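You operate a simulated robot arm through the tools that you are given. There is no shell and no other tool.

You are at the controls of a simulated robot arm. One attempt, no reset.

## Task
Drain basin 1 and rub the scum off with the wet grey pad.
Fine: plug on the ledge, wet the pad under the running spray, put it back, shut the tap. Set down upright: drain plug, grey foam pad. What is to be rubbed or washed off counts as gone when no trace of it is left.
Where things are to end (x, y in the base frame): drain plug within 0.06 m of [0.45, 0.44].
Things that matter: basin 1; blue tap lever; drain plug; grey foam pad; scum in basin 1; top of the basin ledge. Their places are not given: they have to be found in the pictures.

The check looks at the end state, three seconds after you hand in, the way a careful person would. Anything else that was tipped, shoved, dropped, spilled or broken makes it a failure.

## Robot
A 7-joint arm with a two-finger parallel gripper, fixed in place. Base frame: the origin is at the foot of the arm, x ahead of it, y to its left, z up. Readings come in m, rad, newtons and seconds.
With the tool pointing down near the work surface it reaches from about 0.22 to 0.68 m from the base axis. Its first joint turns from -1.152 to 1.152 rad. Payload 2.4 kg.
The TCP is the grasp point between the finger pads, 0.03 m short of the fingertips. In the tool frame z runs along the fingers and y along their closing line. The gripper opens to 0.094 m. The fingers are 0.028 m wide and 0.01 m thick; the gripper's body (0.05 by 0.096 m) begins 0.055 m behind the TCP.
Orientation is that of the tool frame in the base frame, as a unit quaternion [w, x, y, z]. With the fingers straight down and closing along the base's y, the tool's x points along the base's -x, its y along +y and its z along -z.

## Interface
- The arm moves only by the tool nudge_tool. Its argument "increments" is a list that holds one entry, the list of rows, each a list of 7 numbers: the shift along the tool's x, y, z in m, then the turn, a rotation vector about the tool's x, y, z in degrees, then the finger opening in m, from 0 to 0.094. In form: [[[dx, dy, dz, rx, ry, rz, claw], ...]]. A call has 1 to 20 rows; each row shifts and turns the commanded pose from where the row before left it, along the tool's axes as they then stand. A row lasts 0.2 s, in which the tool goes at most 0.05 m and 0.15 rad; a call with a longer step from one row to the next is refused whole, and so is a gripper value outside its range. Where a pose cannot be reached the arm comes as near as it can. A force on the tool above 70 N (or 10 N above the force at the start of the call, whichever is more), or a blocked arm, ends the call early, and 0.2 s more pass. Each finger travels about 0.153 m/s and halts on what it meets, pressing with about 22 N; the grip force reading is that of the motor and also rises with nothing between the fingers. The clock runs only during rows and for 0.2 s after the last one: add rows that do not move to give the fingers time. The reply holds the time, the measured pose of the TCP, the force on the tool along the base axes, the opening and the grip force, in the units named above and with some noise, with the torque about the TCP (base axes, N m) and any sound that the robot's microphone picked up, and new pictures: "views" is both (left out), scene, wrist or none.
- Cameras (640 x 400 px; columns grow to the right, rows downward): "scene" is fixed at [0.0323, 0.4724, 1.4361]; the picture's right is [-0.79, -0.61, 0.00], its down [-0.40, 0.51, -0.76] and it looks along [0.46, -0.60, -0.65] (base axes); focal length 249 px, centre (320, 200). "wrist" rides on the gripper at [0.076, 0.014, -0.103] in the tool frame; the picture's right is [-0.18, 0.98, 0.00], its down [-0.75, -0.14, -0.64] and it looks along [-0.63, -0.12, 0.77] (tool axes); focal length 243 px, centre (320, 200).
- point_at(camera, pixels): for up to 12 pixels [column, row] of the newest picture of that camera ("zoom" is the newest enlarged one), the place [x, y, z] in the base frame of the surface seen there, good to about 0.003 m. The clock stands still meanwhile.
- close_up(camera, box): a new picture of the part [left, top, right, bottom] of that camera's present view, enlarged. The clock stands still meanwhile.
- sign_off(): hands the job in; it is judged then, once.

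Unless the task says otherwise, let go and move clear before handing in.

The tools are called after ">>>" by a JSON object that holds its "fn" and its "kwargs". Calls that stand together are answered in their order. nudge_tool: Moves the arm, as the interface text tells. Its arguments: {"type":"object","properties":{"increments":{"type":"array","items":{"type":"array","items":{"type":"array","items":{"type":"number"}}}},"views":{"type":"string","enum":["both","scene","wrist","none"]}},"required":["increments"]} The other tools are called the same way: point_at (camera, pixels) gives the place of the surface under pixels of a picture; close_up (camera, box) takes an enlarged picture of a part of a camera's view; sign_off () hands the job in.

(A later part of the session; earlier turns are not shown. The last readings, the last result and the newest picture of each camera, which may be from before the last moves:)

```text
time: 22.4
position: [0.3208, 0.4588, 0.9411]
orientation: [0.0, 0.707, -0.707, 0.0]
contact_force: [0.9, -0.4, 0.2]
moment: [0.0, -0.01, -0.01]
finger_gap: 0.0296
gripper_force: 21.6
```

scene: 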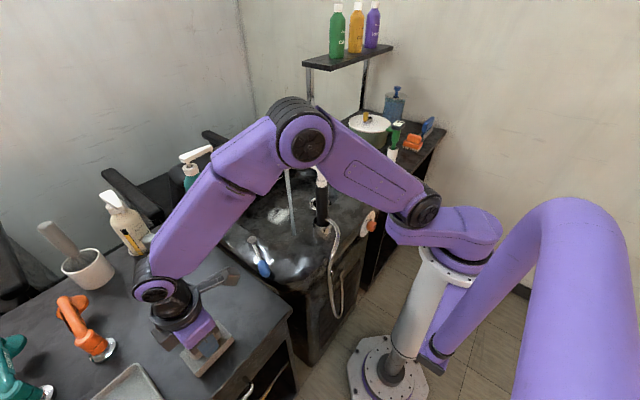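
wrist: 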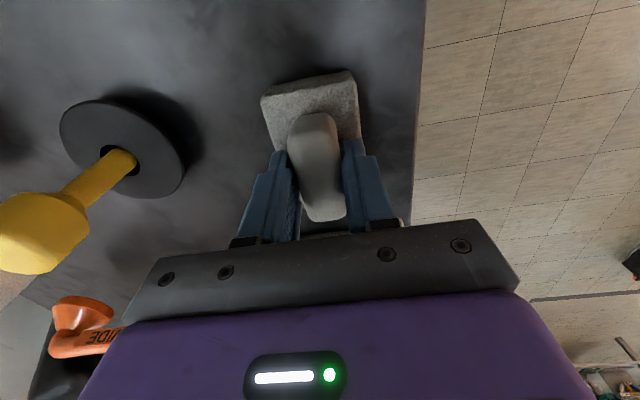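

The pad's handle is gripped (gap 0.0296, 21.6 N) with the TCP at [0.321,0.459,0.941], which I'll remember for putting it back. I'll lift it and carry it over the faucet to the right side of the spray.

>>> {"fn": "nudge_tool", "kwargs": {"increments": [[[0, 0, -0.02, 0, 0, 0, 0.01], [0, 0, -0.045, 0, 0, 0, 0.01], [0, 0, -0.045, 0, 0, 0, 0.01], [0, 0, -0.045, 0, 0, 0, 0.01], [0.035, -0.01, -0.03, 0, 0, 0, 0.01], [0.035, -0.01, -0.03, 0, 0, 0, 0.01], [0.035, -0.01, -0.03, 0, 0, 0, 0.01], [0.03, -0.01, -0.035, 0, 0, 0, 0.01], [0.03, -0.01, -0.035, 0, 0, 0, 0.01], [0.045, -0.008, 0, 0, 0, 0, 0.01], [0.045, -0.008, 0, 0, 0, 0, 0.01], [0.045, -0.008, 0, 0, 0, 0, 0.01], [0.045, -0.008, 0, 0, 0, 0, 0.01], [0.045, -0.008, 0, 0, 0, 0, 0.01], [0.045, -0.008, 0, 0, 0, 0, 0.01], [0.045, -0.005, 0, 0, 0, 0, 0.01], [0, 0, 0, 0, 0, 0, 0.01]]], "views": "both"}}

```text
time: 26.0
position: [0.4237, -0.0203, 1.2563]
orientation: [0.0, 0.707, -0.707, 0.0]
contact_force: [-0.4, -0.5, -0.5]
moment: [0.04, 0.0, 0.0]
finger_gap: 0.0297
gripper_force: 22.5
```

scene: 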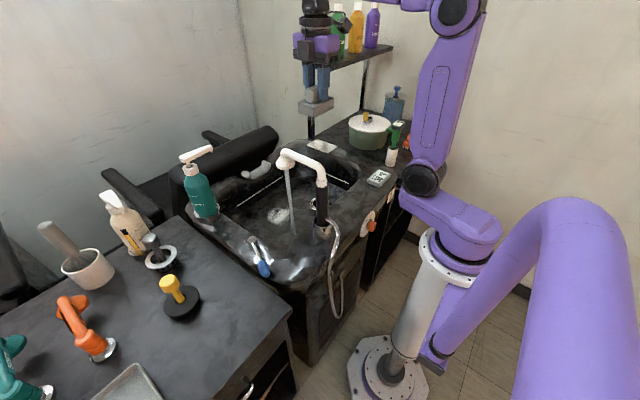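
wrist: 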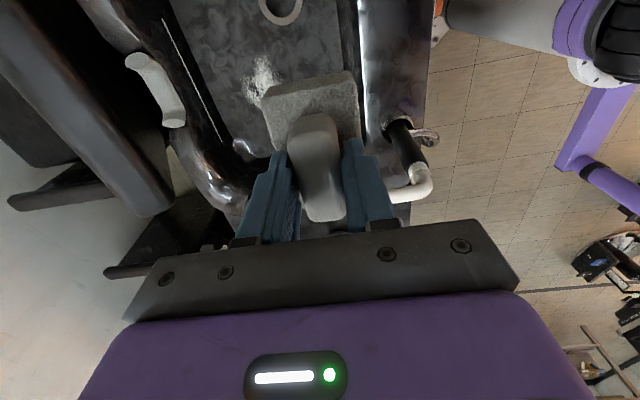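

The pad is held over the basin at [0.424,-0.020,1.256] with no contact. I'll measure the nozzle and stream precisely before tilting.

>>> {"fn": "close_up", "kwargs": {"camera": "scene", "box": [250, 130, 350, 250]}}

>>> {"fn": "point_at", "kwargs": {"camera": "scene", "pixels": [[284, 155], [279, 163], [292, 165], [286, 168], [287, 180], [289, 195], [291, 210], [293, 225], [300, 155], [315, 165], [322, 180], [290, 150]]}}

```text
3.33 times, centred on (300, 190) of scene
```

zoom: 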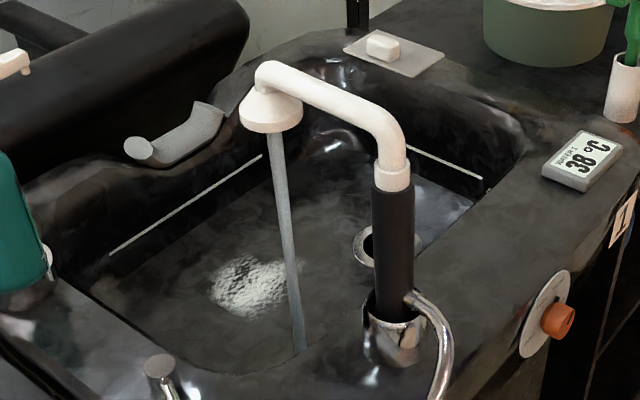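

```text
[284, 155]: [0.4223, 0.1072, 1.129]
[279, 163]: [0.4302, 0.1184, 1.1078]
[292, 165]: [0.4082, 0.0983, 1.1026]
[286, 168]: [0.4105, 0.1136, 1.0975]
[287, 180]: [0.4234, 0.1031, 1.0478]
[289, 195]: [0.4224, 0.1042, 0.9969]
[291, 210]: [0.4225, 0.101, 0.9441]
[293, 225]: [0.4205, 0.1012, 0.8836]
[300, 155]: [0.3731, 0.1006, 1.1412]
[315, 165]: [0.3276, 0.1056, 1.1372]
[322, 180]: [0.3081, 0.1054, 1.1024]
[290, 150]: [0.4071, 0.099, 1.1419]
```

The stream axis is at about [0.424,0.100], with the nozzle's bottom at z≈1.09. I'll descend to z≈1.0 beside it and tilt the tool 34° so the pad can go under the stream without the hand hitting the nozzle.

>>> {"fn": "nudge_tool", "kwargs": {"increments": [[[0, 0, 0.042, 0, 0, 0, 0.01], [0, 0, 0.042, 0, 0, 0, 0.01], [0, 0, 0.042, 0, 0, 0, 0.01], [0, 0, 0.042, 0, 0, 0, 0.01], [0, 0, 0.042, 0, 0, 0, 0.01], [0, 0, 0.042, 0, 0, 0, 0.01], [0, 0, 0, 0, -8.5, 0, 0.01], [0, 0, 0, 0, -8.5, 0, 0.01], [0, 0, 0, 0, -8.5, 0, 0.01], [0, 0, 0, 0, -8.5, 0, 0.01], [0, 0, 0, 0, 0, 0, 0.01]]], "views": "both"}}

```text
time: 28.4
position: [0.4236, -0.0223, 1.0054]
orientation: [-0.207, 0.676, -0.676, -0.207]
contact_force: [0.4, -0.1, -0.8]
moment: [-0.01, 0.0, -0.04]
finger_gap: 0.0293
gripper_force: 22.0
```

scene: 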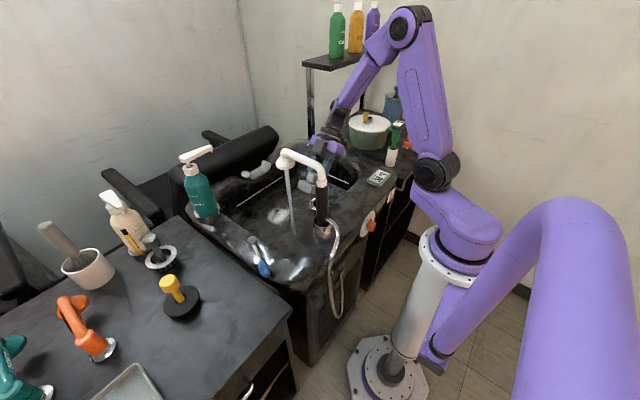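
wrist: 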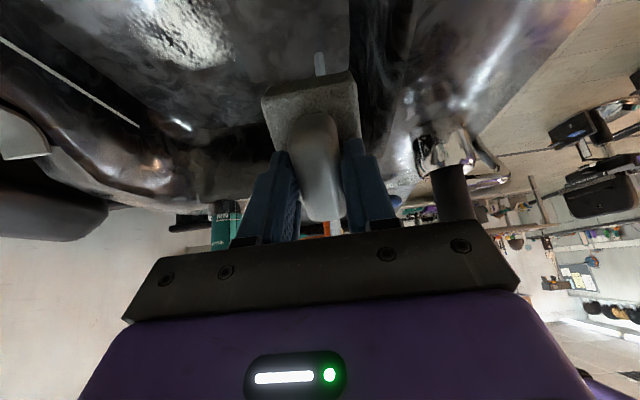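

The tool is tilted as planned and the stream shows right behind the pad at wrist (320,65). I'll slide the pad into the stream (towards +y, slightly down) and hold it there.

>>> {"fn": "nudge_tool", "kwargs": {"increments": [[[-0.012, 0, 0.0193, 0, 0, 0, 0.01], [-0.012, 0, 0.0193, 0, 0, 0, 0.01], [-0.012, 0, 0.0193, 0, 0, 0, 0.01], [-0.012, 0, 0.0192, 0, 0, 0, 0.01], [0, 0, 0, 0, 0, 0, 0.01], [0, 0, 0, 0, 0, 0, 0.01], [0, 0, 0, 0, 0, 0, 0.01], [0, 0, 0, 0, 0, 0, 0.01], [0, 0, 0, 0, 0, 0, 0.01]]], "views": "both"}}

>>> {"fn": "close_up", "kwargs": {"camera": "scene", "box": [240, 120, 360, 240]}}

>>> {"fn": "close_up", "kwargs": {"camera": "wrist", "box": [220, 40, 420, 240]}}

```text
time: 30.4
position: [0.4235, 0.0624, 0.9684]
orientation: [0.207, -0.676, 0.677, 0.207]
contact_force: [-0.8, 0.0, -0.5]
moment: [0.0, 0.0, 0.0]
finger_gap: 0.0296
gripper_force: 21.7
```

scene: 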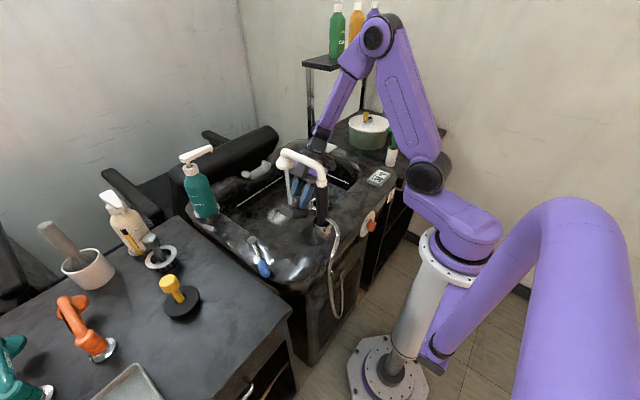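
wrist: 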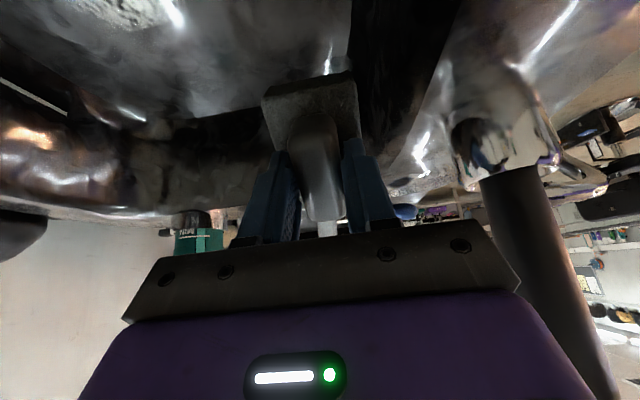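

```text
3.33 times, centred on (300, 180) of scene
```

zoom: 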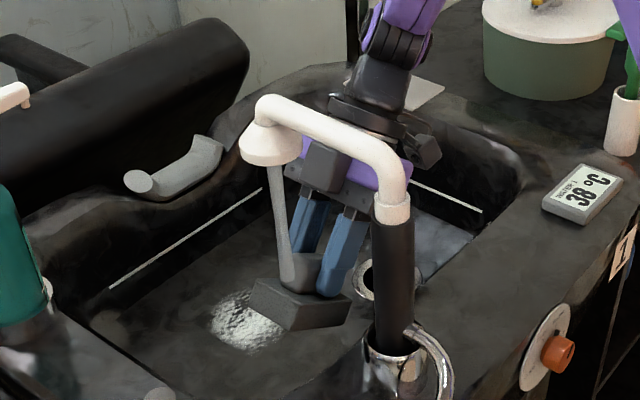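

```text
2.00 times, centred on (320, 140) of wrist
```

zoom: 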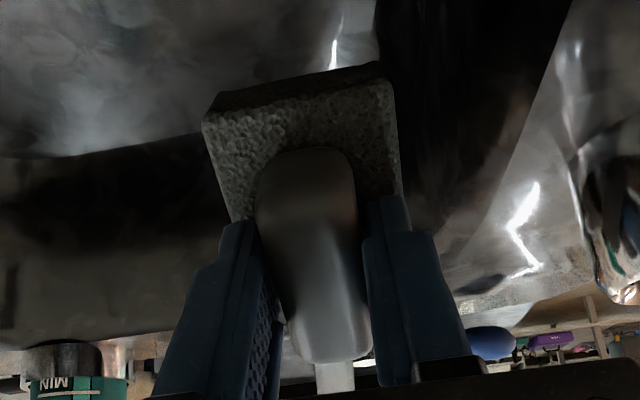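

The stream (zoom ~(285,230)) lands on the pad, and the pad has visibly darkened. I'll hold it a couple of seconds longer and shift it slightly so it's soaked.

>>> {"fn": "nudge_tool", "kwargs": {"increments": [[[0.005, 0, 0, 0, 0, 0, 0.01], [0.005, 0, 0, 0, 0, 0, 0.01], [0, 0, 0, 0, 0, 0, 0.01], [0, 0, 0, 0, 0, 0, 0.01], [0, 0, 0, 0, 0, 0, 0.01], [0, 0, 0, 0, 0, 0, 0.01], [-0.005, 0, 0, 0, 0, 0, 0.01], [-0.005, 0, 0, 0, 0, 0, 0.01], [0, 0, 0, 0, 0, 0, 0.01], [0, 0, 0, 0, 0, 0, 0.01], [0, 0, 0, 0, 0, 0, 0.01], [0, 0, 0, 0, 0, 0, 0.01]]], "views": "scene"}}

>>> {"fn": "close_up", "kwargs": {"camera": "scene", "box": [240, 120, 360, 240]}}

>>> {"fn": "point_at", "kwargs": {"camera": "zoom", "pixels": [[245, 320], [218, 320], [245, 350], [278, 335], [235, 300], [265, 345], [120, 330], [230, 340]]}}

```text
time: 33.0
position: [0.4225, 0.0607, 0.9688]
orientation: [-0.207, 0.677, -0.676, -0.207]
contact_force: [-0.6, -0.1, -1.1]
moment: [-0.04, -0.03, 0.0]
finger_gap: 0.0298
gripper_force: 22.1
```

scene: 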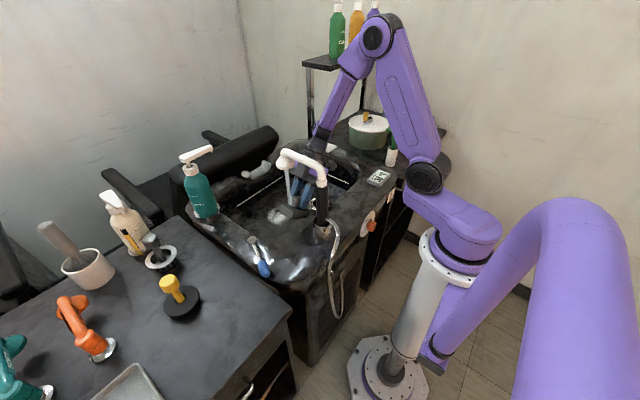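

```text
3.33 times, centred on (300, 180) of scene
```

zoom: 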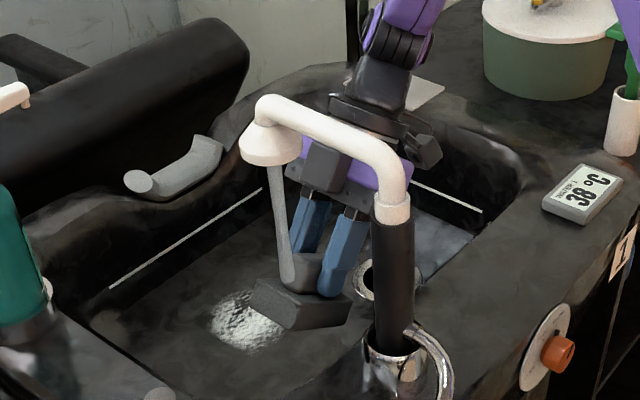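

```text
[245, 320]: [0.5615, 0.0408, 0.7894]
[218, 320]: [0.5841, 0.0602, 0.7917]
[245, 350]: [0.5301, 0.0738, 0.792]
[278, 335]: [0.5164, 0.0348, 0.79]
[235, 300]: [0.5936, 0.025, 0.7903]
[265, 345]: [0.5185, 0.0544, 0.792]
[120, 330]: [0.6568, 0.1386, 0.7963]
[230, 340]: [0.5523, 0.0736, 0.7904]
```

The pad is soaked dark and the scum lies around [0.553,0.035] (zoom ~(245,320)). I'll retreat from the stream, straighten the tool, and come down above the scum.

>>> {"fn": "nudge_tool", "kwargs": {"increments": [[[0.012, 0, -0.0193, 0, 0, 0, 0.01], [0.012, 0, -0.0193, 0, 0, 0, 0.01], [0.012, 0, -0.0193, 0, 0, 0, 0.01], [0.012, 0, -0.0192, 0, 0, 0, 0.01], [0, 0, 0, 0, 8.5, 0, 0.01], [0, 0, 0, 0, 8.5, 0, 0.01], [0, 0, 0, 0, 8.5, 0, 0.01], [0, 0, 0, 0, 8.5, 0, 0.01], [0, -0.044, 0, 0, 0, 0, 0.01], [0, -0.044, 0, 0, 0, 0, 0.01], [0, -0.042, 0, 0, 0, 0, 0.01], [-0.045, 0, 0, 0, 0, 0, 0.01], [0, 0, 0.045, 0, 0, 0, 0.01], [0, 0, 0.045, 0, 0, 0, 0.01], [0, 0, 0.03, 0, 0, 0, 0.01], [0, 0, 0, 0, 0, 0, 0.01]]], "views": "both"}}

>>> {"fn": "close_up", "kwargs": {"camera": "scene", "box": [220, 130, 360, 250]}}

>>> {"fn": "close_up", "kwargs": {"camera": "wrist", "box": [180, 0, 460, 240]}}

```text
time: 36.4
position: [0.5536, 0.0243, 0.8836]
orientation: [-0.001, 0.708, -0.707, 0.0]
contact_force: [-0.3, 0.0, -0.9]
moment: [-0.02, -0.02, -0.01]
finger_gap: 0.0297
gripper_force: 22.3
```

scene: 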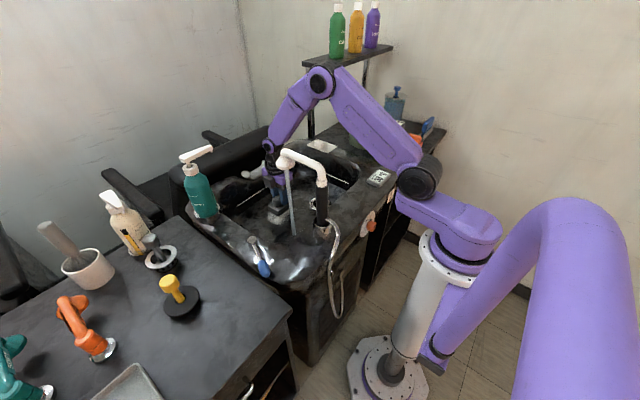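
wrist: 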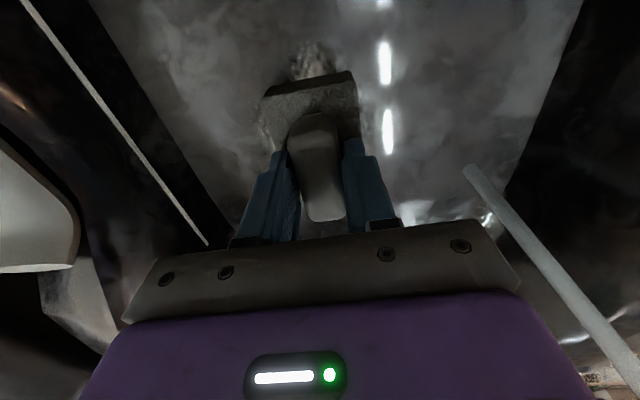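

```text
3.33 times, centred on (290, 190) of scene
```

zoom: 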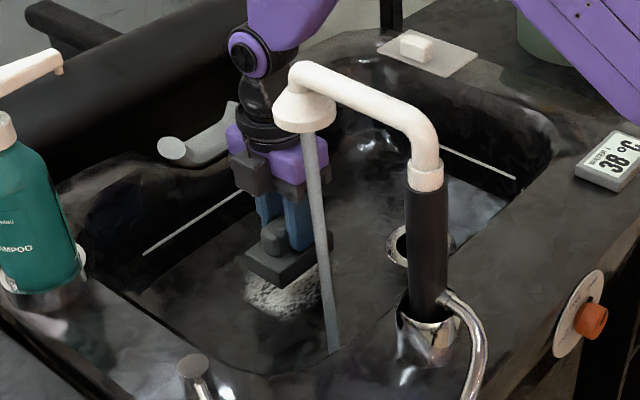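

```text
1.67 times, centred on (320, 120) of wrist
```

zoom: 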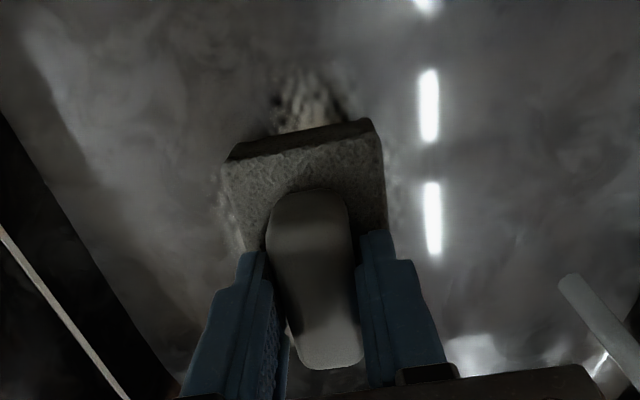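

The wet pad is right above the scum (wrist (315,60)). I'll lower in small steps until I feel the basin floor.

>>> {"fn": "nudge_tool", "kwargs": {"increments": [[[0, 0, 0.02, 0, 0, 0, 0.01], [0, 0, 0.008, 0, 0, 0, 0.01], [0, 0, 0.003, 0, 0, 0, 0.01], [0, 0, 0, 0, 0, 0, 0.01]]], "views": "none"}}

```text
time: 37.4
position: [0.552, 0.0237, 0.8531]
orientation: [0.0, 0.707, -0.707, 0.0]
contact_force: [-0.6, -0.5, -0.6]
moment: [-0.01, -0.02, 0.01]
finger_gap: 0.0296
gripper_force: 22.2
```

No contact yet at z 0.853; I'll lower a few more millimetres one at a time.

>>> {"fn": "nudge_tool", "kwargs": {"increments": [[[0, 0, 0.001, 0, 0, 0, 0.01], [0, 0, 0.001, 0, 0, 0, 0.01], [0, 0, 0, 0, 0, 0, 0.01]]], "views": "none"}}

```text
time: 38.2
position: [0.5532, 0.0228, 0.8513]
orientation: [0.0, -0.707, 0.707, 0.001]
contact_force: [0.1, 0.4, 0.1]
moment: [0.02, 0.02, 0.0]
finger_gap: 0.0296
gripper_force: 21.9
```

>>> {"fn": "nudge_tool", "kwargs": {"increments": [[[0, 0, 0.001, 0, 0, 0, 0.01], [0, 0, 0.001, 0, 0, 0, 0.01], [0, 0, 0, 0, 0, 0, 0.01]]], "views": "none"}}

```text
time: 39.0
position: [0.5537, 0.0249, 0.8512]
orientation: [0.0, -0.707, 0.707, 0.0]
contact_force: [-3.9, 0.2, 14.1]
moment: [0.14, -0.01, 0.05]
finger_gap: 0.0295
gripper_force: 22.0
```

The pad presses on the floor with 14 N. I'll rub back and forth along x over the scum.

>>> {"fn": "nudge_tool", "kwargs": {"increments": [[[0, -0.015, 0, 0, 0, 0, 0.01], [0, -0.015, 0, 0, 0, 0, 0.01], [0, -0.015, 0, 0, 0, 0, 0.01], [0, 0.015, 0, 0, 0, 0, 0.01], [0, 0.015, 0, 0, 0, 0, 0.01], [0, 0.015, 0, 0, 0, 0, 0.01], [0, 0.015, 0, 0, 0, 0, 0.01], [0, 0.015, 0, 0, 0, 0, 0.01], [0, 0.015, 0, 0, 0, 0, 0.01], [0, -0.015, 0, 0, 0, 0, 0.01], [0, -0.015, 0, 0, 0, 0, 0.01], [0, -0.015, 0, 0, 0, 0, 0.01], [0, -0.015, 0, 0, 0, 0, 0.01], [0, -0.015, 0, 0, 0, 0, 0.01], [0, -0.015, 0, 0, 0, 0, 0.01]]], "views": "both"}}

>>> {"fn": "close_up", "kwargs": {"camera": "scene", "box": [220, 130, 360, 250]}}

>>> {"fn": "close_up", "kwargs": {"camera": "wrist", "box": [180, 0, 460, 240]}}

```text
time: 42.2
position: [0.5982, 0.0243, 0.8499]
orientation: [0.0, -0.707, 0.707, 0.0]
contact_force: [-2.3, 0.4, 5.5]
moment: [-0.02, -0.02, -0.02]
finger_gap: 0.0298
gripper_force: 21.6
```

scene: 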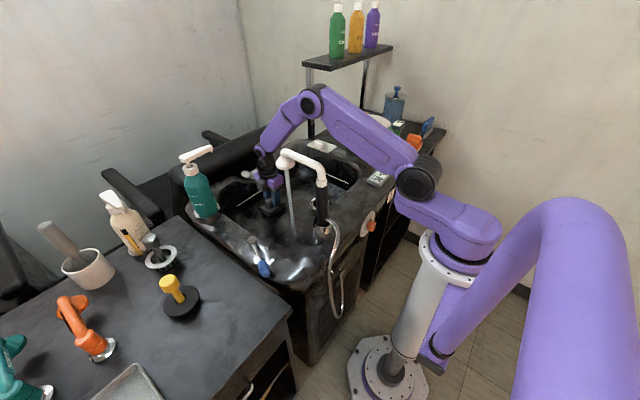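
wrist: 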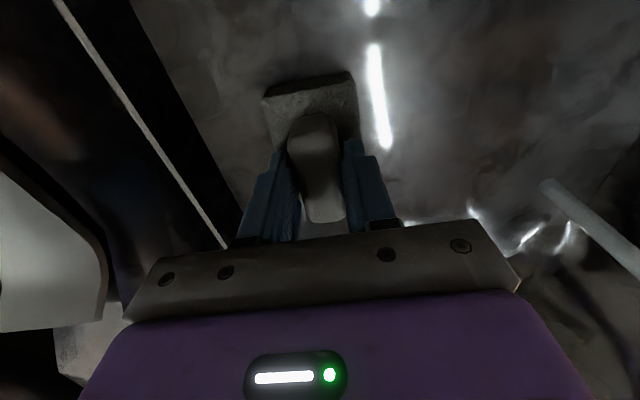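

```text
3.33 times, centred on (290, 190) of scene
```

zoom: 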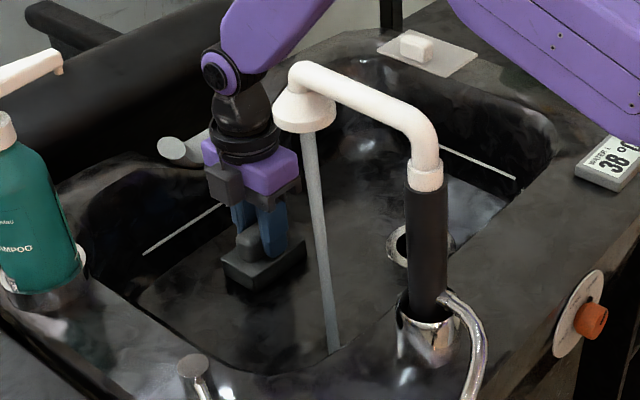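

```text
1.67 times, centred on (320, 120) of wrist
```

zoom: 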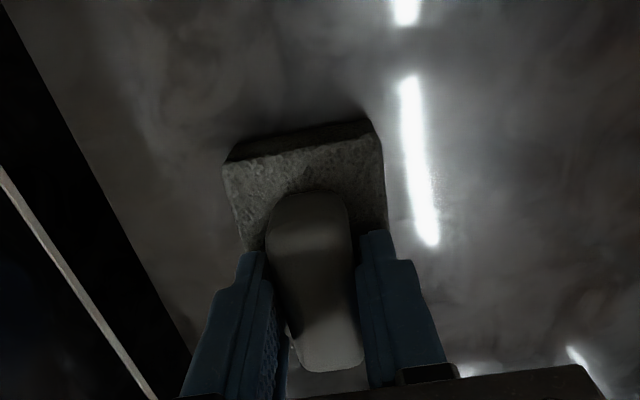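

The visible scum is nearly gone, with no bright patch left at scene (278,214). To leave no trace at the edges I'll rub more rows, at y≈0.06 and y≈-0.014.

>>> {"fn": "nudge_tool", "kwargs": {"increments": [[[-0.018, 0, 0.0006, 0, 0, 0, 0.01], [-0.018, 0, 0, 0, 0, 0, 0.01], [0, 0.0156, 0, 0, 0, 0, 0.01], [0, 0.0156, 0, 0, 0, 0, 0.01], [0, 0.0156, 0, 0, 0, 0, 0.01], [0, 0.0156, 0, 0, 0, 0, 0.01], [0, 0.0156, 0, 0, 0, 0, 0.01], [0, -0.0156, 0, 0, 0, 0, 0.01], [0, -0.0156, 0, 0, 0, 0, 0.01], [0, -0.0156, 0, 0, 0, 0, 0.01], [0, -0.0156, 0, 0, 0, 0, 0.01], [0, -0.0156, 0, 0, 0, 0, 0.01], [0.0185, 0, 0, 0, 0, 0, 0.01], [0.0185, 0, 0, 0, 0, 0, 0.01], [0.0185, 0, 0, 0, 0, 0, 0.01], [0.0185, 0, 0, 0, 0, 0, 0.01], [0, 0.02, 0, 0, 0, 0, 0.01], [0, 0.02, 0, 0, 0, 0, 0.01], [0, 0.02, 0, 0, 0, 0, 0.01], [0, 0.02, 0, 0, 0, 0, 0.01]]], "views": "both"}}

>>> {"fn": "close_up", "kwargs": {"camera": "scene", "box": [240, 160, 340, 250]}}

```text
time: 46.4
position: [0.518, -0.015, 0.8494]
orientation: [0.0, -0.706, 0.708, -0.001]
contact_force: [2.1, 0.1, 4.9]
moment: [-0.07, -0.03, 0.02]
finger_gap: 0.0298
gripper_force: 22.0
```

scene: 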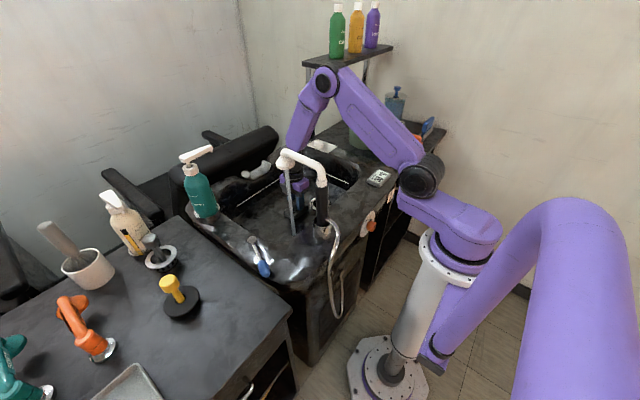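
wrist: 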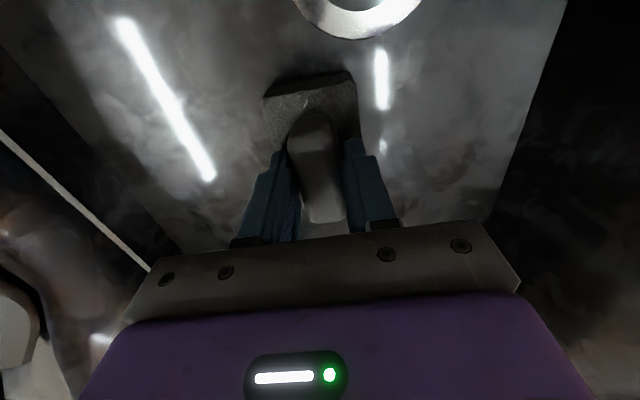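

```text
4.44 times, centred on (290, 205) of scene
```

zoom: 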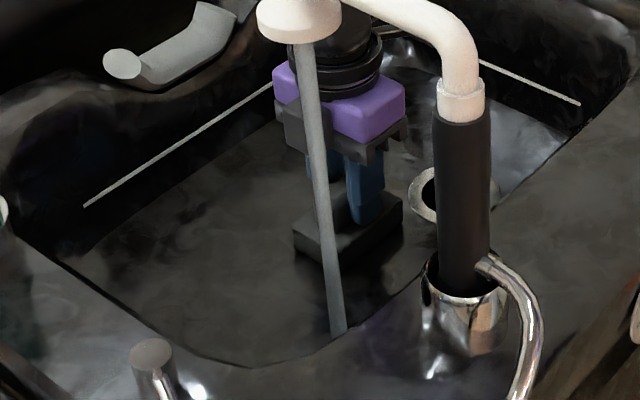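

The patch looks clean at scene (278,214). I'll add one more covering pass with a touch more pressure, then lift to inspect.

>>> {"fn": "nudge_tool", "kwargs": {"increments": [[[0, -0.022, 0.0006, 0, 0, 0, 0.01], [0, -0.022, 0, 0, 0, 0, 0.01], [0, -0.022, 0, 0, 0, 0, 0.01], [0, -0.022, 0, 0, 0, 0, 0.01], [-0.02, 0, 0, 0, 0, 0, 0.01], [0, 0.022, 0, 0, 0, 0, 0.01], [0, 0.022, 0, 0, 0, 0, 0.01], [0, 0.022, 0, 0, 0, 0, 0.01], [0, 0.022, 0, 0, 0, 0, 0.01], [0, 0.022, 0, 0, 0, 0, 0.01], [-0.02, 0, 0, 0, 0, 0, 0.01], [0, -0.022, 0, 0, 0, 0, 0.01], [0, -0.022, 0, 0, 0, 0, 0.01], [0, -0.022, 0, 0, 0, 0, 0.01], [0, -0.022, 0, 0, 0, 0, 0.01], [0, -0.022, 0, 0, 0, 0, 0.01], [-0.02, 0, 0, 0, 0, 0, 0.01], [0, 0.022, 0, 0, 0, 0, 0.01], [0, 0.022, 0, 0, 0, 0, 0.01], [0, 0.022, 0, 0, 0, 0, 0.01]]], "views": "none"}}

```text
time: 50.6
position: [0.5401, 0.045, 0.8493]
orientation: [0.001, 0.707, -0.707, -0.001]
contact_force: [-0.7, 0.4, -0.2]
moment: [0.0, -0.04, 0.01]
finger_gap: 0.0297
gripper_force: 22.2
```

Force has dropped to about zero, so rubbing is done at this height. I'll lift the pad and move back to inspect the floor with the wrist camera.

>>> {"fn": "nudge_tool", "kwargs": {"increments": [[[0, 0, -0.02, 0, 0, 0, 0.01], [0.03, 0, -0.035, 0, 0, 0, 0.01], [0.03, 0, -0.035, 0, 0, 0, 0.01], [0.0, 0.02, -0.04, 0, 0, 0, 0.01], [0, 0.02, -0.04, 0, 0, 0, 0.01], [0, 0.02, -0.04, 0, 0, 0, 0.01], [0, 0.02, -0.04, 0, 0, 0, 0.01], [0, 0.02, -0.04, 0, 0, 0, 0.01], [0, 0.02, -0.04, 0, 0, 0, 0.01], [0, 0, -0.045, 0, 0, 0, 0.01], [0, 0, -0.03, 0, 0, 0, 0.01], [0, 0, 0, 0, 0, 0, 0.01]]], "views": "both"}}

>>> {"fn": "close_up", "kwargs": {"camera": "scene", "box": [240, 160, 340, 250]}}

>>> {"fn": "close_up", "kwargs": {"camera": "wrist", "box": [160, 0, 400, 180]}}

```text
time: 53.2
position: [0.4197, -0.0131, 1.2537]
orientation: [0.0, -0.707, 0.707, 0.0]
contact_force: [-0.3, 0.6, -0.5]
moment: [0.01, 0.0, -0.01]
finger_gap: 0.0295
gripper_force: 22.3
```

scene: 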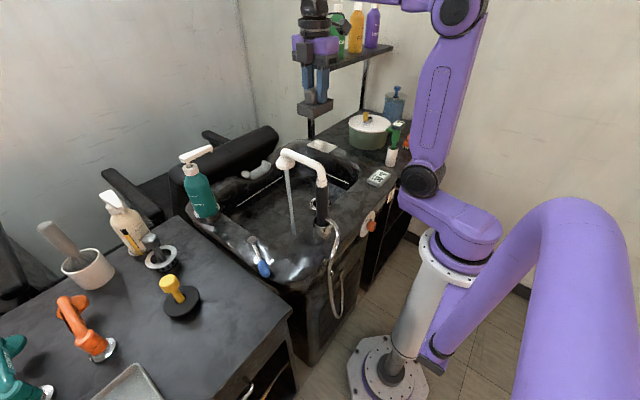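
wrist: 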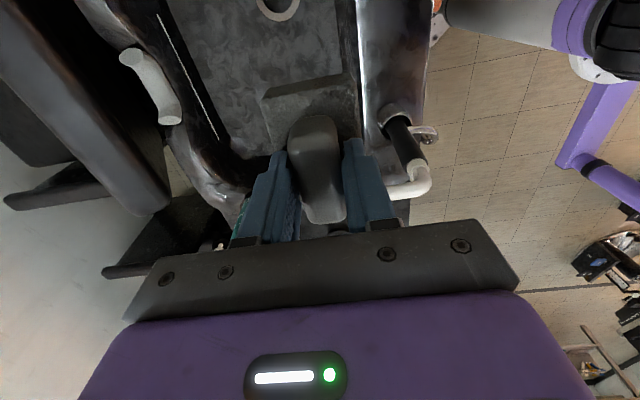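

```text
4.44 times, centred on (290, 205) of scene
```

zoom: 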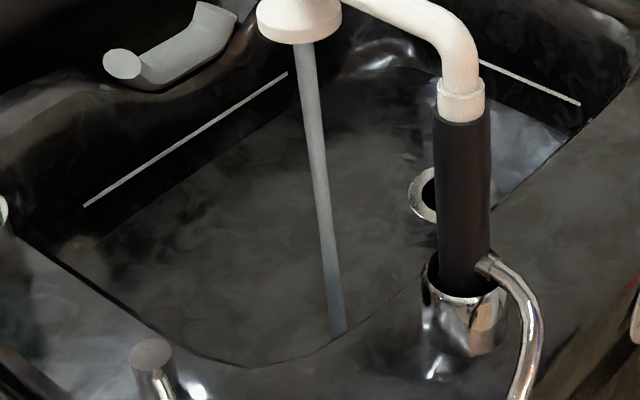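

```text
2.22 times, centred on (280, 90) of wrist
```

zoom: 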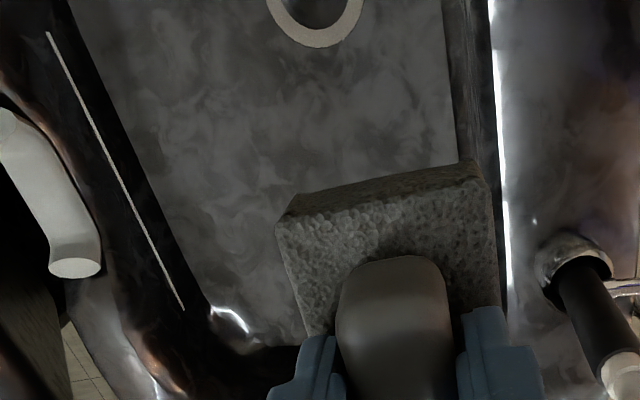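

The floor looks clean; I'll zoom hard on where the scum was (wrist ~(262,78), scene ~(278,214)) to check for traces.

>>> {"fn": "close_up", "kwargs": {"camera": "wrist", "box": [215, 30, 315, 110]}}

>>> {"fn": "close_up", "kwargs": {"camera": "scene", "box": [255, 195, 305, 230]}}

```text
5.00 times, centred on (265, 70) of wrist
```

zoom: 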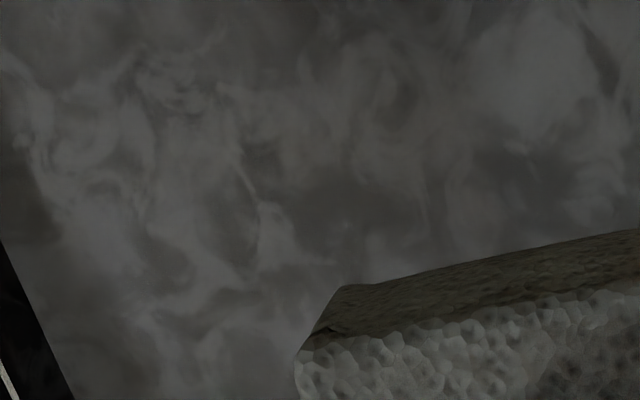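

```text
11.43 times, centred on (280, 212) of scene
```

zoom: 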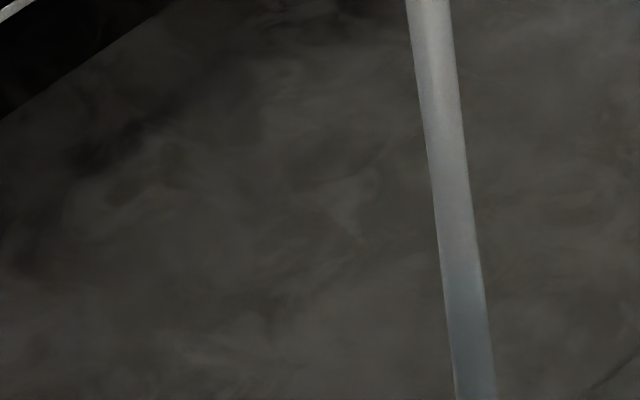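

No trace remains on the floor. I'll carry the pad back along the same way to above its original place at [0.321,0.459].

>>> {"fn": "nudge_tool", "kwargs": {"increments": [[[-0.0439, 0.0071, 0, 0, 0, 0, 0.01], [-0.0439, 0.0071, 0, 0, 0, 0, 0.01], [-0.0439, 0.0071, 0, 0, 0, 0, 0.01], [-0.0439, 0.0071, 0, 0, 0, 0, 0.01], [-0.0439, 0.0071, 0, 0, 0, 0, 0.01], [-0.0439, 0.0071, 0, 0, 0, 0, 0.01], [-0.0439, 0.0071, 0, 0, 0, 0, 0.01], [-0.03, 0.01, 0.035, 0, 0, 0, 0.01], [-0.03, 0.01, 0.035, 0, 0, 0, 0.01], [-0.035, 0.0097, 0.03, 0, 0, 0, 0.01], [-0.035, 0.0097, 0.03, 0, 0, 0, 0.01], [-0.035, 0.0097, 0.03, 0, 0, 0, 0.01], [0, 0, 0.04, 0, 0, 0, 0.01], [0, 0, 0.04, 0, 0, 0, 0.01], [0, 0, 0.04, 0, 0, 0, 0.01], [0, 0, 0, 0, 0, 0, 0.01]]], "views": "both"}}

>>> {"fn": "close_up", "kwargs": {"camera": "scene", "box": [130, 240, 270, 390]}}

```text
time: 56.6
position: [0.3209, 0.4571, 0.9737]
orientation: [0.0, -0.707, 0.707, 0.0]
contact_force: [0.6, -0.4, -0.2]
moment: [-0.03, 0.0, 0.03]
finger_gap: 0.0294
gripper_force: 22.2
```

scene: 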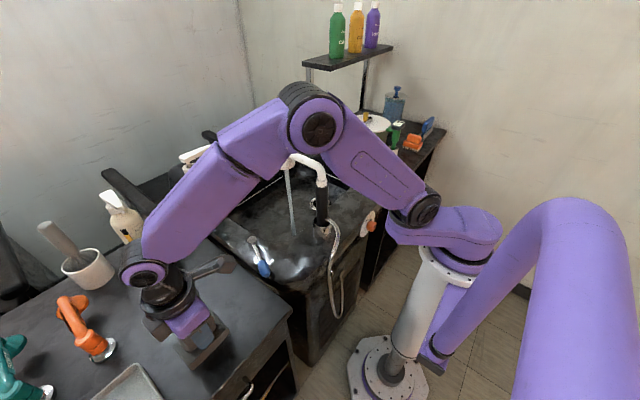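
wrist: 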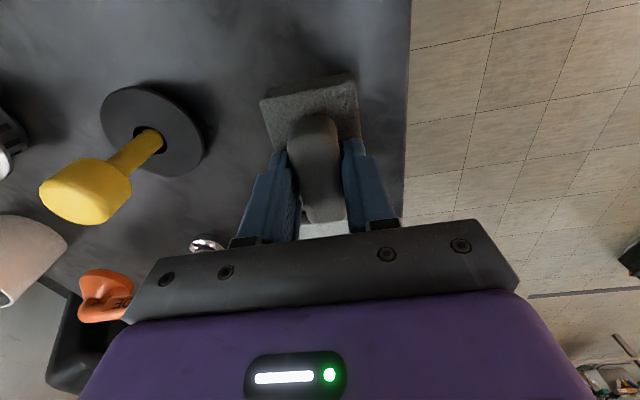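

```text
2.67 times, centred on (200, 315) of scene
```

zoom: 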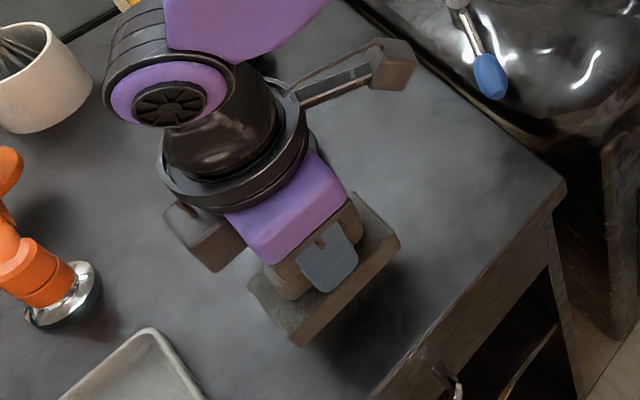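

The pad hangs above its old place at [0.321,0.457,0.974]. I'll lower gently until it touches the ledge.

>>> {"fn": "nudge_tool", "kwargs": {"increments": [[[0, 0, 0.02, 0, 0, 0, 0.01], [0, 0, 0.008, 0, 0, 0, 0.01], [0, 0, 0.003, 0, 0, 0, 0.01], [0, 0, 0, 0, 0, 0, 0.01]]], "views": "none"}}

```text
time: 57.6
position: [0.322, 0.4582, 0.9427]
orientation: [-0.001, 0.707, -0.707, 0.0]
contact_force: [-0.1, 0.6, -0.1]
moment: [0.01, 0.01, -0.01]
finger_gap: 0.0293
gripper_force: 21.5
```

>>> {"fn": "nudge_tool", "kwargs": {"increments": [[[0, 0, 0.001, 0, 0, 0, 0.01], [0, 0, 0.001, 0, 0, 0, 0.01], [0, 0, 0, 0, 0, 0, 0.01]]], "views": "none"}}

```text
time: 58.4
position: [0.3206, 0.4584, 0.942]
orientation: [0.0, -0.706, 0.708, 0.0]
contact_force: [-0.1, -0.3, -0.7]
moment: [-0.02, 0.01, 0.0]
finger_gap: 0.0296
gripper_force: 21.7
```

>>> {"fn": "nudge_tool", "kwargs": {"increments": [[[0, 0, 0.001, 0, 0, 0, 0.01], [0, 0, 0.001, 0, 0, 0, 0.01], [0, 0, 0, 0, 0, 0, 0.01]]], "views": "none"}}

```text
time: 59.2
position: [0.3226, 0.4578, 0.9381]
orientation: [0.0, -0.707, 0.707, 0.0]
contact_force: [0.1, -0.2, 1.0]
moment: [-0.02, 0.0, 0.01]
finger_gap: 0.0295
gripper_force: 21.8
```

Still almost no load at z≈0.938; I'll continue down a millimetre at a time.

>>> {"fn": "nudge_tool", "kwargs": {"increments": [[[0, 0, 0.001, 0, 0, 0, 0.01], [0, 0, 0, 0, 0, 0, 0.01]]], "views": "none"}}

```text
time: 59.8
position: [0.3228, 0.4574, 0.9386]
orientation: [0.001, -0.707, 0.707, 0.001]
contact_force: [-1.5, -3.0, 11.8]
moment: [-0.2, 0.03, 0.02]
finger_gap: 0.0297
gripper_force: 21.7
```

The pad touched down (11.8 N up). I'll ease the press, open the fingers and then rise straight up.

>>> {"fn": "nudge_tool", "kwargs": {"increments": [[[0, 0, -0.0005, 0, 0, 0, 0.01], [0, 0, 0, 0, 0, 0, 0.036], [0, 0, 0, 0, 0, 0, 0.042], [0, 0, -0.003, 0, 0, 0, 0.05], [0, 0, -0.003, 0, 0, 0, 0.06], [0, 0, 0, 0, 0, 0, 0.065]]], "views": "both"}}

>>> {"fn": "close_up", "kwargs": {"camera": "wrist", "box": [200, 40, 440, 240]}}

```text
time: 61.2
position: [0.3211, 0.4563, 0.9442]
orientation: [0.0, -0.706, 0.708, 0.0]
contact_force: [0.2, 0.4, -0.4]
moment: [-0.01, -0.02, 0.0]
finger_gap: 0.0652
gripper_force: 0.0
```

scene: 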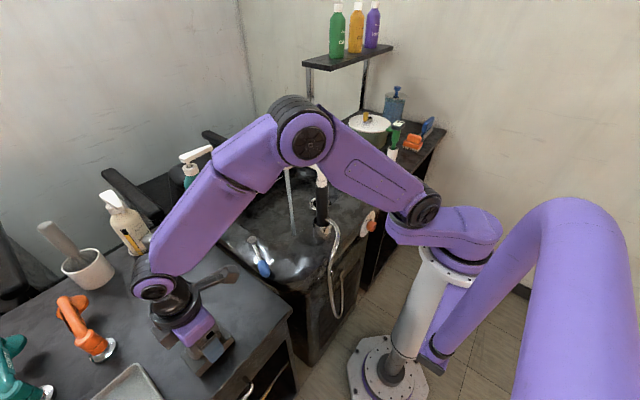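
wrist: 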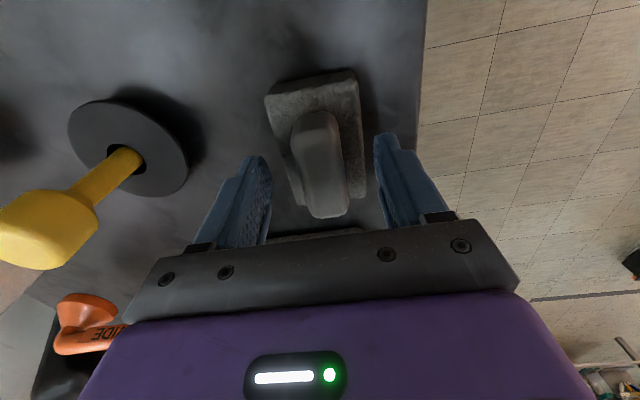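

```text
2.00 times, centred on (320, 140) of wrist
```

zoom: 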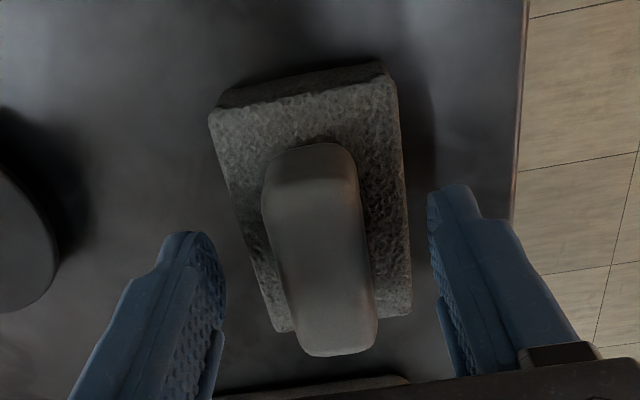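

The pad stands flat and free at its place. I'll rise, rotate the tool back, and move towards the blue lever to study it.

>>> {"fn": "nudge_tool", "kwargs": {"increments": [[[0, 0, -0.03, 0, 0, 0, 0.07], [0, 0, -0.045, 0, 0, 0, 0.07], [0, 0, -0.045, 0, 0, 0, 0.05], [0, 0, -0.045, 0, 0, 0, 0.02], [0, 0, -0.045, 0, 0, 0, 0.0], [0.03, 0.01, 0, 0, 0, 8.18, 0.0], [0, 0, 0, 0, 0, 8.18, 0.0], [0, 0, 0, 0, 0, 8.18, 0.0], [0, 0, 0, 0, 0, 8.18, 0.0], [0, 0, 0, 0, 0, 8.18, 0.0], [0, 0, 0, 0, 0, 8.18, 0.0], [0, 0, 0, 0, 0, 8.18, 0.0], [0, 0, 0, 0, 0, 8.18, 0.0], [0, 0, 0, 0, 0, 8.18, 0.0], [0, 0, 0, 0, 0, 8.18, 0.0], [0, 0, 0, 0, 0, 8.18, 0.0], [0.02, -0.04, 0, 0, 0, 0, 0.0], [0.02, -0.04, 0, 0, 0, 0, 0.0], [0.02, -0.04, 0, 0, 0, 0, 0.0], [0, 0, 0, 0, 0, 0, 0.0]]], "views": "both"}}

>>> {"fn": "close_up", "kwargs": {"camera": "scene", "box": [130, 240, 270, 390]}}

```text
time: 65.4
position: [0.2514, 0.3072, 1.1536]
orientation: [0.0, 0.0, 1.0, 0.0]
contact_force: [0.5, 0.3, 1.0]
moment: [0.01, -0.02, 0.01]
finger_gap: 0.0
gripper_force: 21.6
```

scene: 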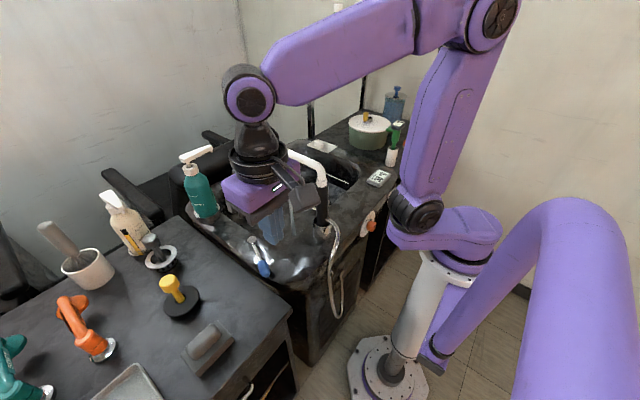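
wrist: 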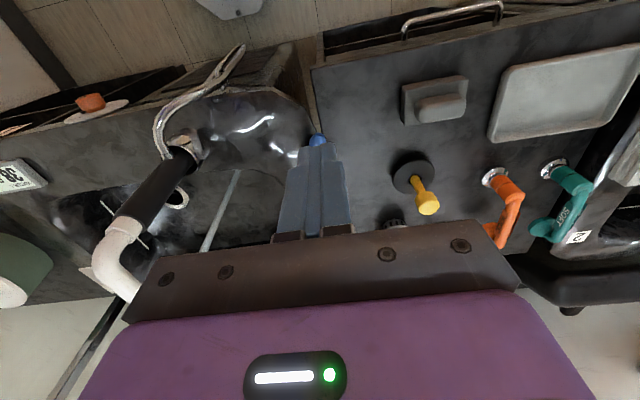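

```text
2.67 times, centred on (200, 315) of scene
```

zoom: 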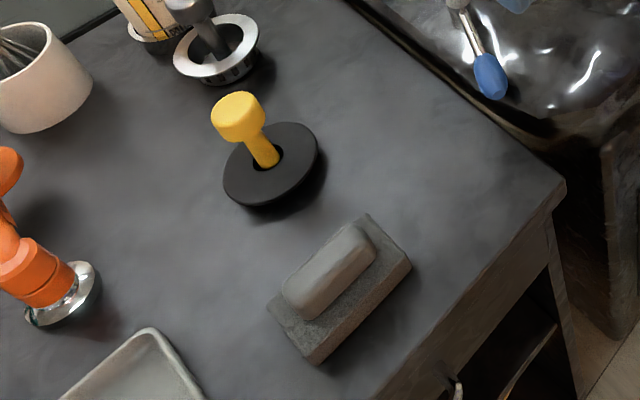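

The pad and plug both stand upright in place. Now I'll study the lever (scene (260,258)) more closely.

>>> {"fn": "close_up", "kwargs": {"camera": "scene", "box": [235, 228, 295, 283]}}

>>> {"fn": "point_at", "kwargs": {"camera": "scene", "pixels": [[252, 239], [256, 247], [259, 256], [262, 262], [264, 270], [266, 276], [250, 245], [270, 255], [255, 265], [280, 255]]}}

```text
7.27 times, centred on (265, 256) of scene
```

zoom: 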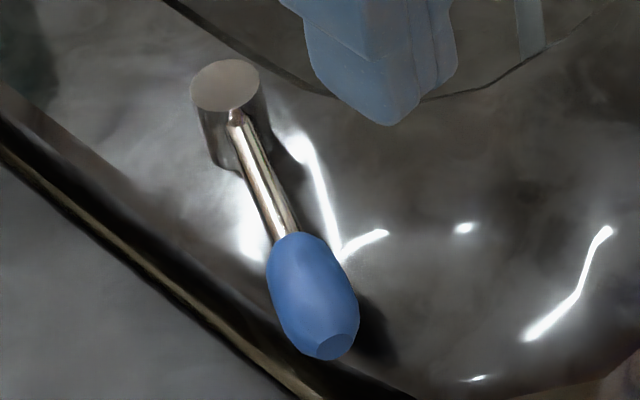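

```text
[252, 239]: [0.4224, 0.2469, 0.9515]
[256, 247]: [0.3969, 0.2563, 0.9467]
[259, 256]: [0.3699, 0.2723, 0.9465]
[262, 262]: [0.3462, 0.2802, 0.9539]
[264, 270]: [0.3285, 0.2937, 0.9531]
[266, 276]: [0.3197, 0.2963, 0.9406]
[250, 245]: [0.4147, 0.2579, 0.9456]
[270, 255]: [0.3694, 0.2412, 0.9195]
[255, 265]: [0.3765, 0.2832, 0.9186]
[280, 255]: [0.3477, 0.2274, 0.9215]
```

The lever turns on a vertical post at about [0.422,0.247]; its blue handle is centred near [0.337,0.287,0.943] over a deck at z≈0.919. I'll straddle the handle loosely with open fingers, first stopping above it.

>>> {"fn": "nudge_tool", "kwargs": {"increments": [[[-0.0428, -0.01, 0, 0, 0, 0, 0.03], [-0.0428, -0.01, 0, 0, 0, 0, 0.06], [0, 0, 0.041, 0, 0, 0, 0.065], [0, 0, 0.041, 0, 0, 0, 0.065], [0, 0, 0.041, 0, 0, 0, 0.065], [0, 0, 0.03, 0, 0, 0, 0.065], [0, 0, 0, 0, 0, 0, 0.065]]], "views": "both"}}

>>> {"fn": "close_up", "kwargs": {"camera": "wrist", "box": [200, 0, 440, 240]}}

>>> {"fn": "point_at", "kwargs": {"camera": "wrist", "pixels": [[320, 100], [320, 130], [310, 150], [330, 110], [300, 160], [280, 190], [320, 60]]}}

```text
time: 67.0
position: [0.3363, 0.2861, 1.0014]
orientation: [0.0, 0.0, 1.0, 0.0]
contact_force: [0.1, -0.6, 0.4]
moment: [-0.04, 0.0, 0.0]
finger_gap: 0.0649
gripper_force: 0.1
```

scene: 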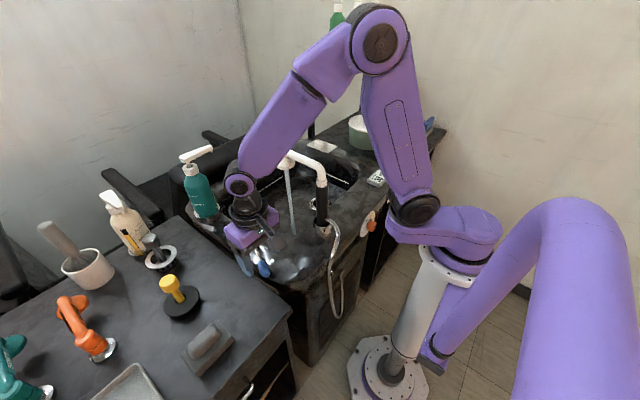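
wrist: 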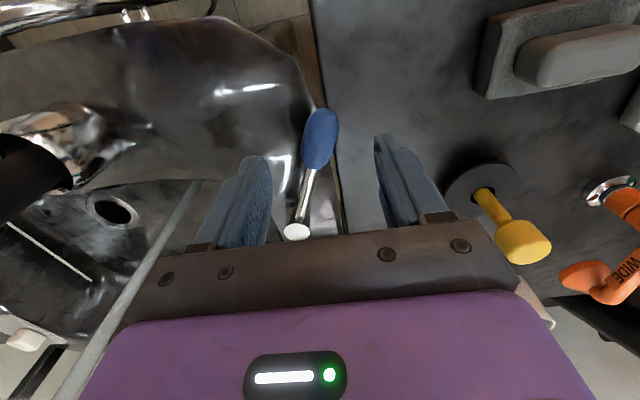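

```text
1.67 times, centred on (320, 120) of wrist
```

zoom: 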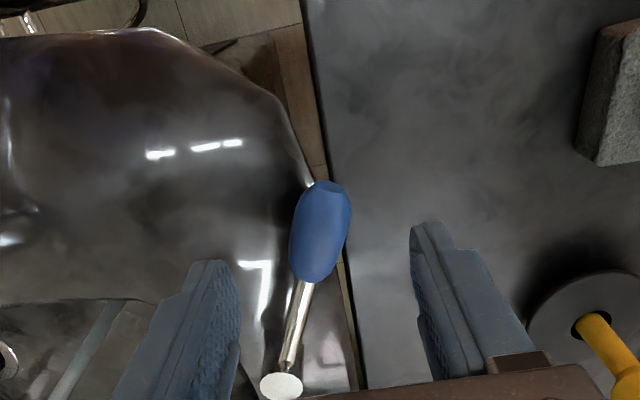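

```text
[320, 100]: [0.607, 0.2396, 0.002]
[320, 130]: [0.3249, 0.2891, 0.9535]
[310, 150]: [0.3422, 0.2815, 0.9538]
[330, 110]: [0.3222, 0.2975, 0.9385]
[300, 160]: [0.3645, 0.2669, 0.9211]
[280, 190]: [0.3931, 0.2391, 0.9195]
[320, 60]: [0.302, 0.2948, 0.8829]
```

The handle lies between the open fingers (wrist (320,135)). I'll lower around it to z≈0.958, keeping the tips above the deck.

>>> {"fn": "nudge_tool", "kwargs": {"increments": [[[0.002, 0.001, 0.02, 0, 0, 0, 0.065], [0, 0, 0.015, 0, 0, 0, 0.065], [0, 0, 0.008, 0, 0, 0, 0.065], [0, 0, 0, 0, 0, 0, 0.065]]], "views": "wrist"}}

>>> {"fn": "close_up", "kwargs": {"camera": "scene", "box": [220, 190, 320, 290]}}

```text
time: 68.0
position: [0.3345, 0.2887, 0.9569]
orientation: [0.001, 0.0, 1.0, 0.0]
contact_force: [-0.1, 0.0, -0.5]
moment: [0.02, 0.0, -0.02]
finger_gap: 0.0652
gripper_force: 0.1
```

wrist: 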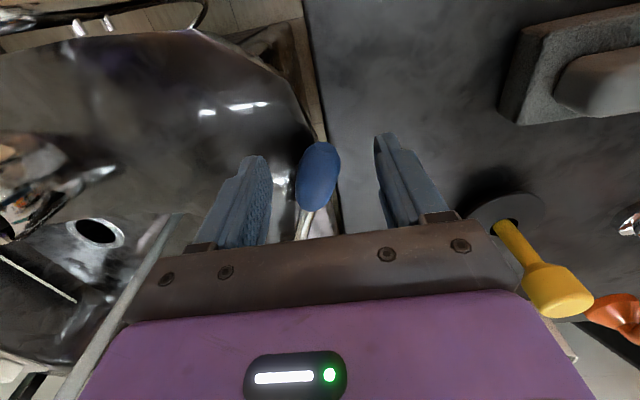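

```text
4.00 times, centred on (270, 240) of scene
```

zoom: 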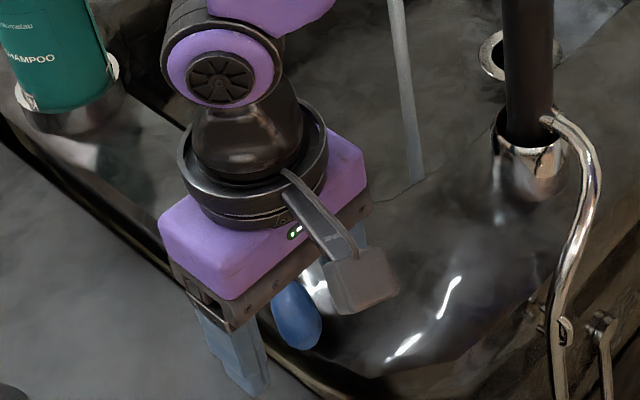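

The fingers straddle the handle with no contact. I'll first try swinging the lever gently towards -y over the deck, watching force and stream.

>>> {"fn": "nudge_tool", "kwargs": {"increments": [[[0, -0.01, 0, 0, 0, 0, 0.05], [0, -0.01, 0, 0, 0, 0, 0.05], [0, -0.006, 0, 0, 0, 0, 0.05], [0, -0.004, 0, 0, 0, 0, 0.05], [0, 0, 0, 0, 0, 0, 0.05]]], "views": "wrist"}}

```text
time: 69.2
position: [0.335, 0.2583, 0.9584]
orientation: [0.0, 0.0, 1.0, 0.0]
contact_force: [0.2, 0.4, -0.3]
moment: [-0.01, -0.01, -0.01]
finger_gap: 0.0501
gripper_force: 0.0
```

wrist: 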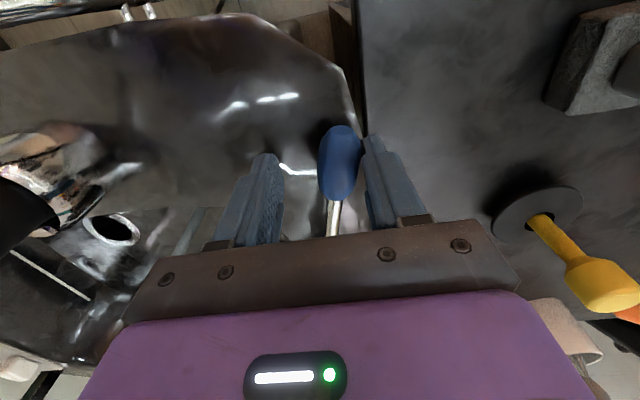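

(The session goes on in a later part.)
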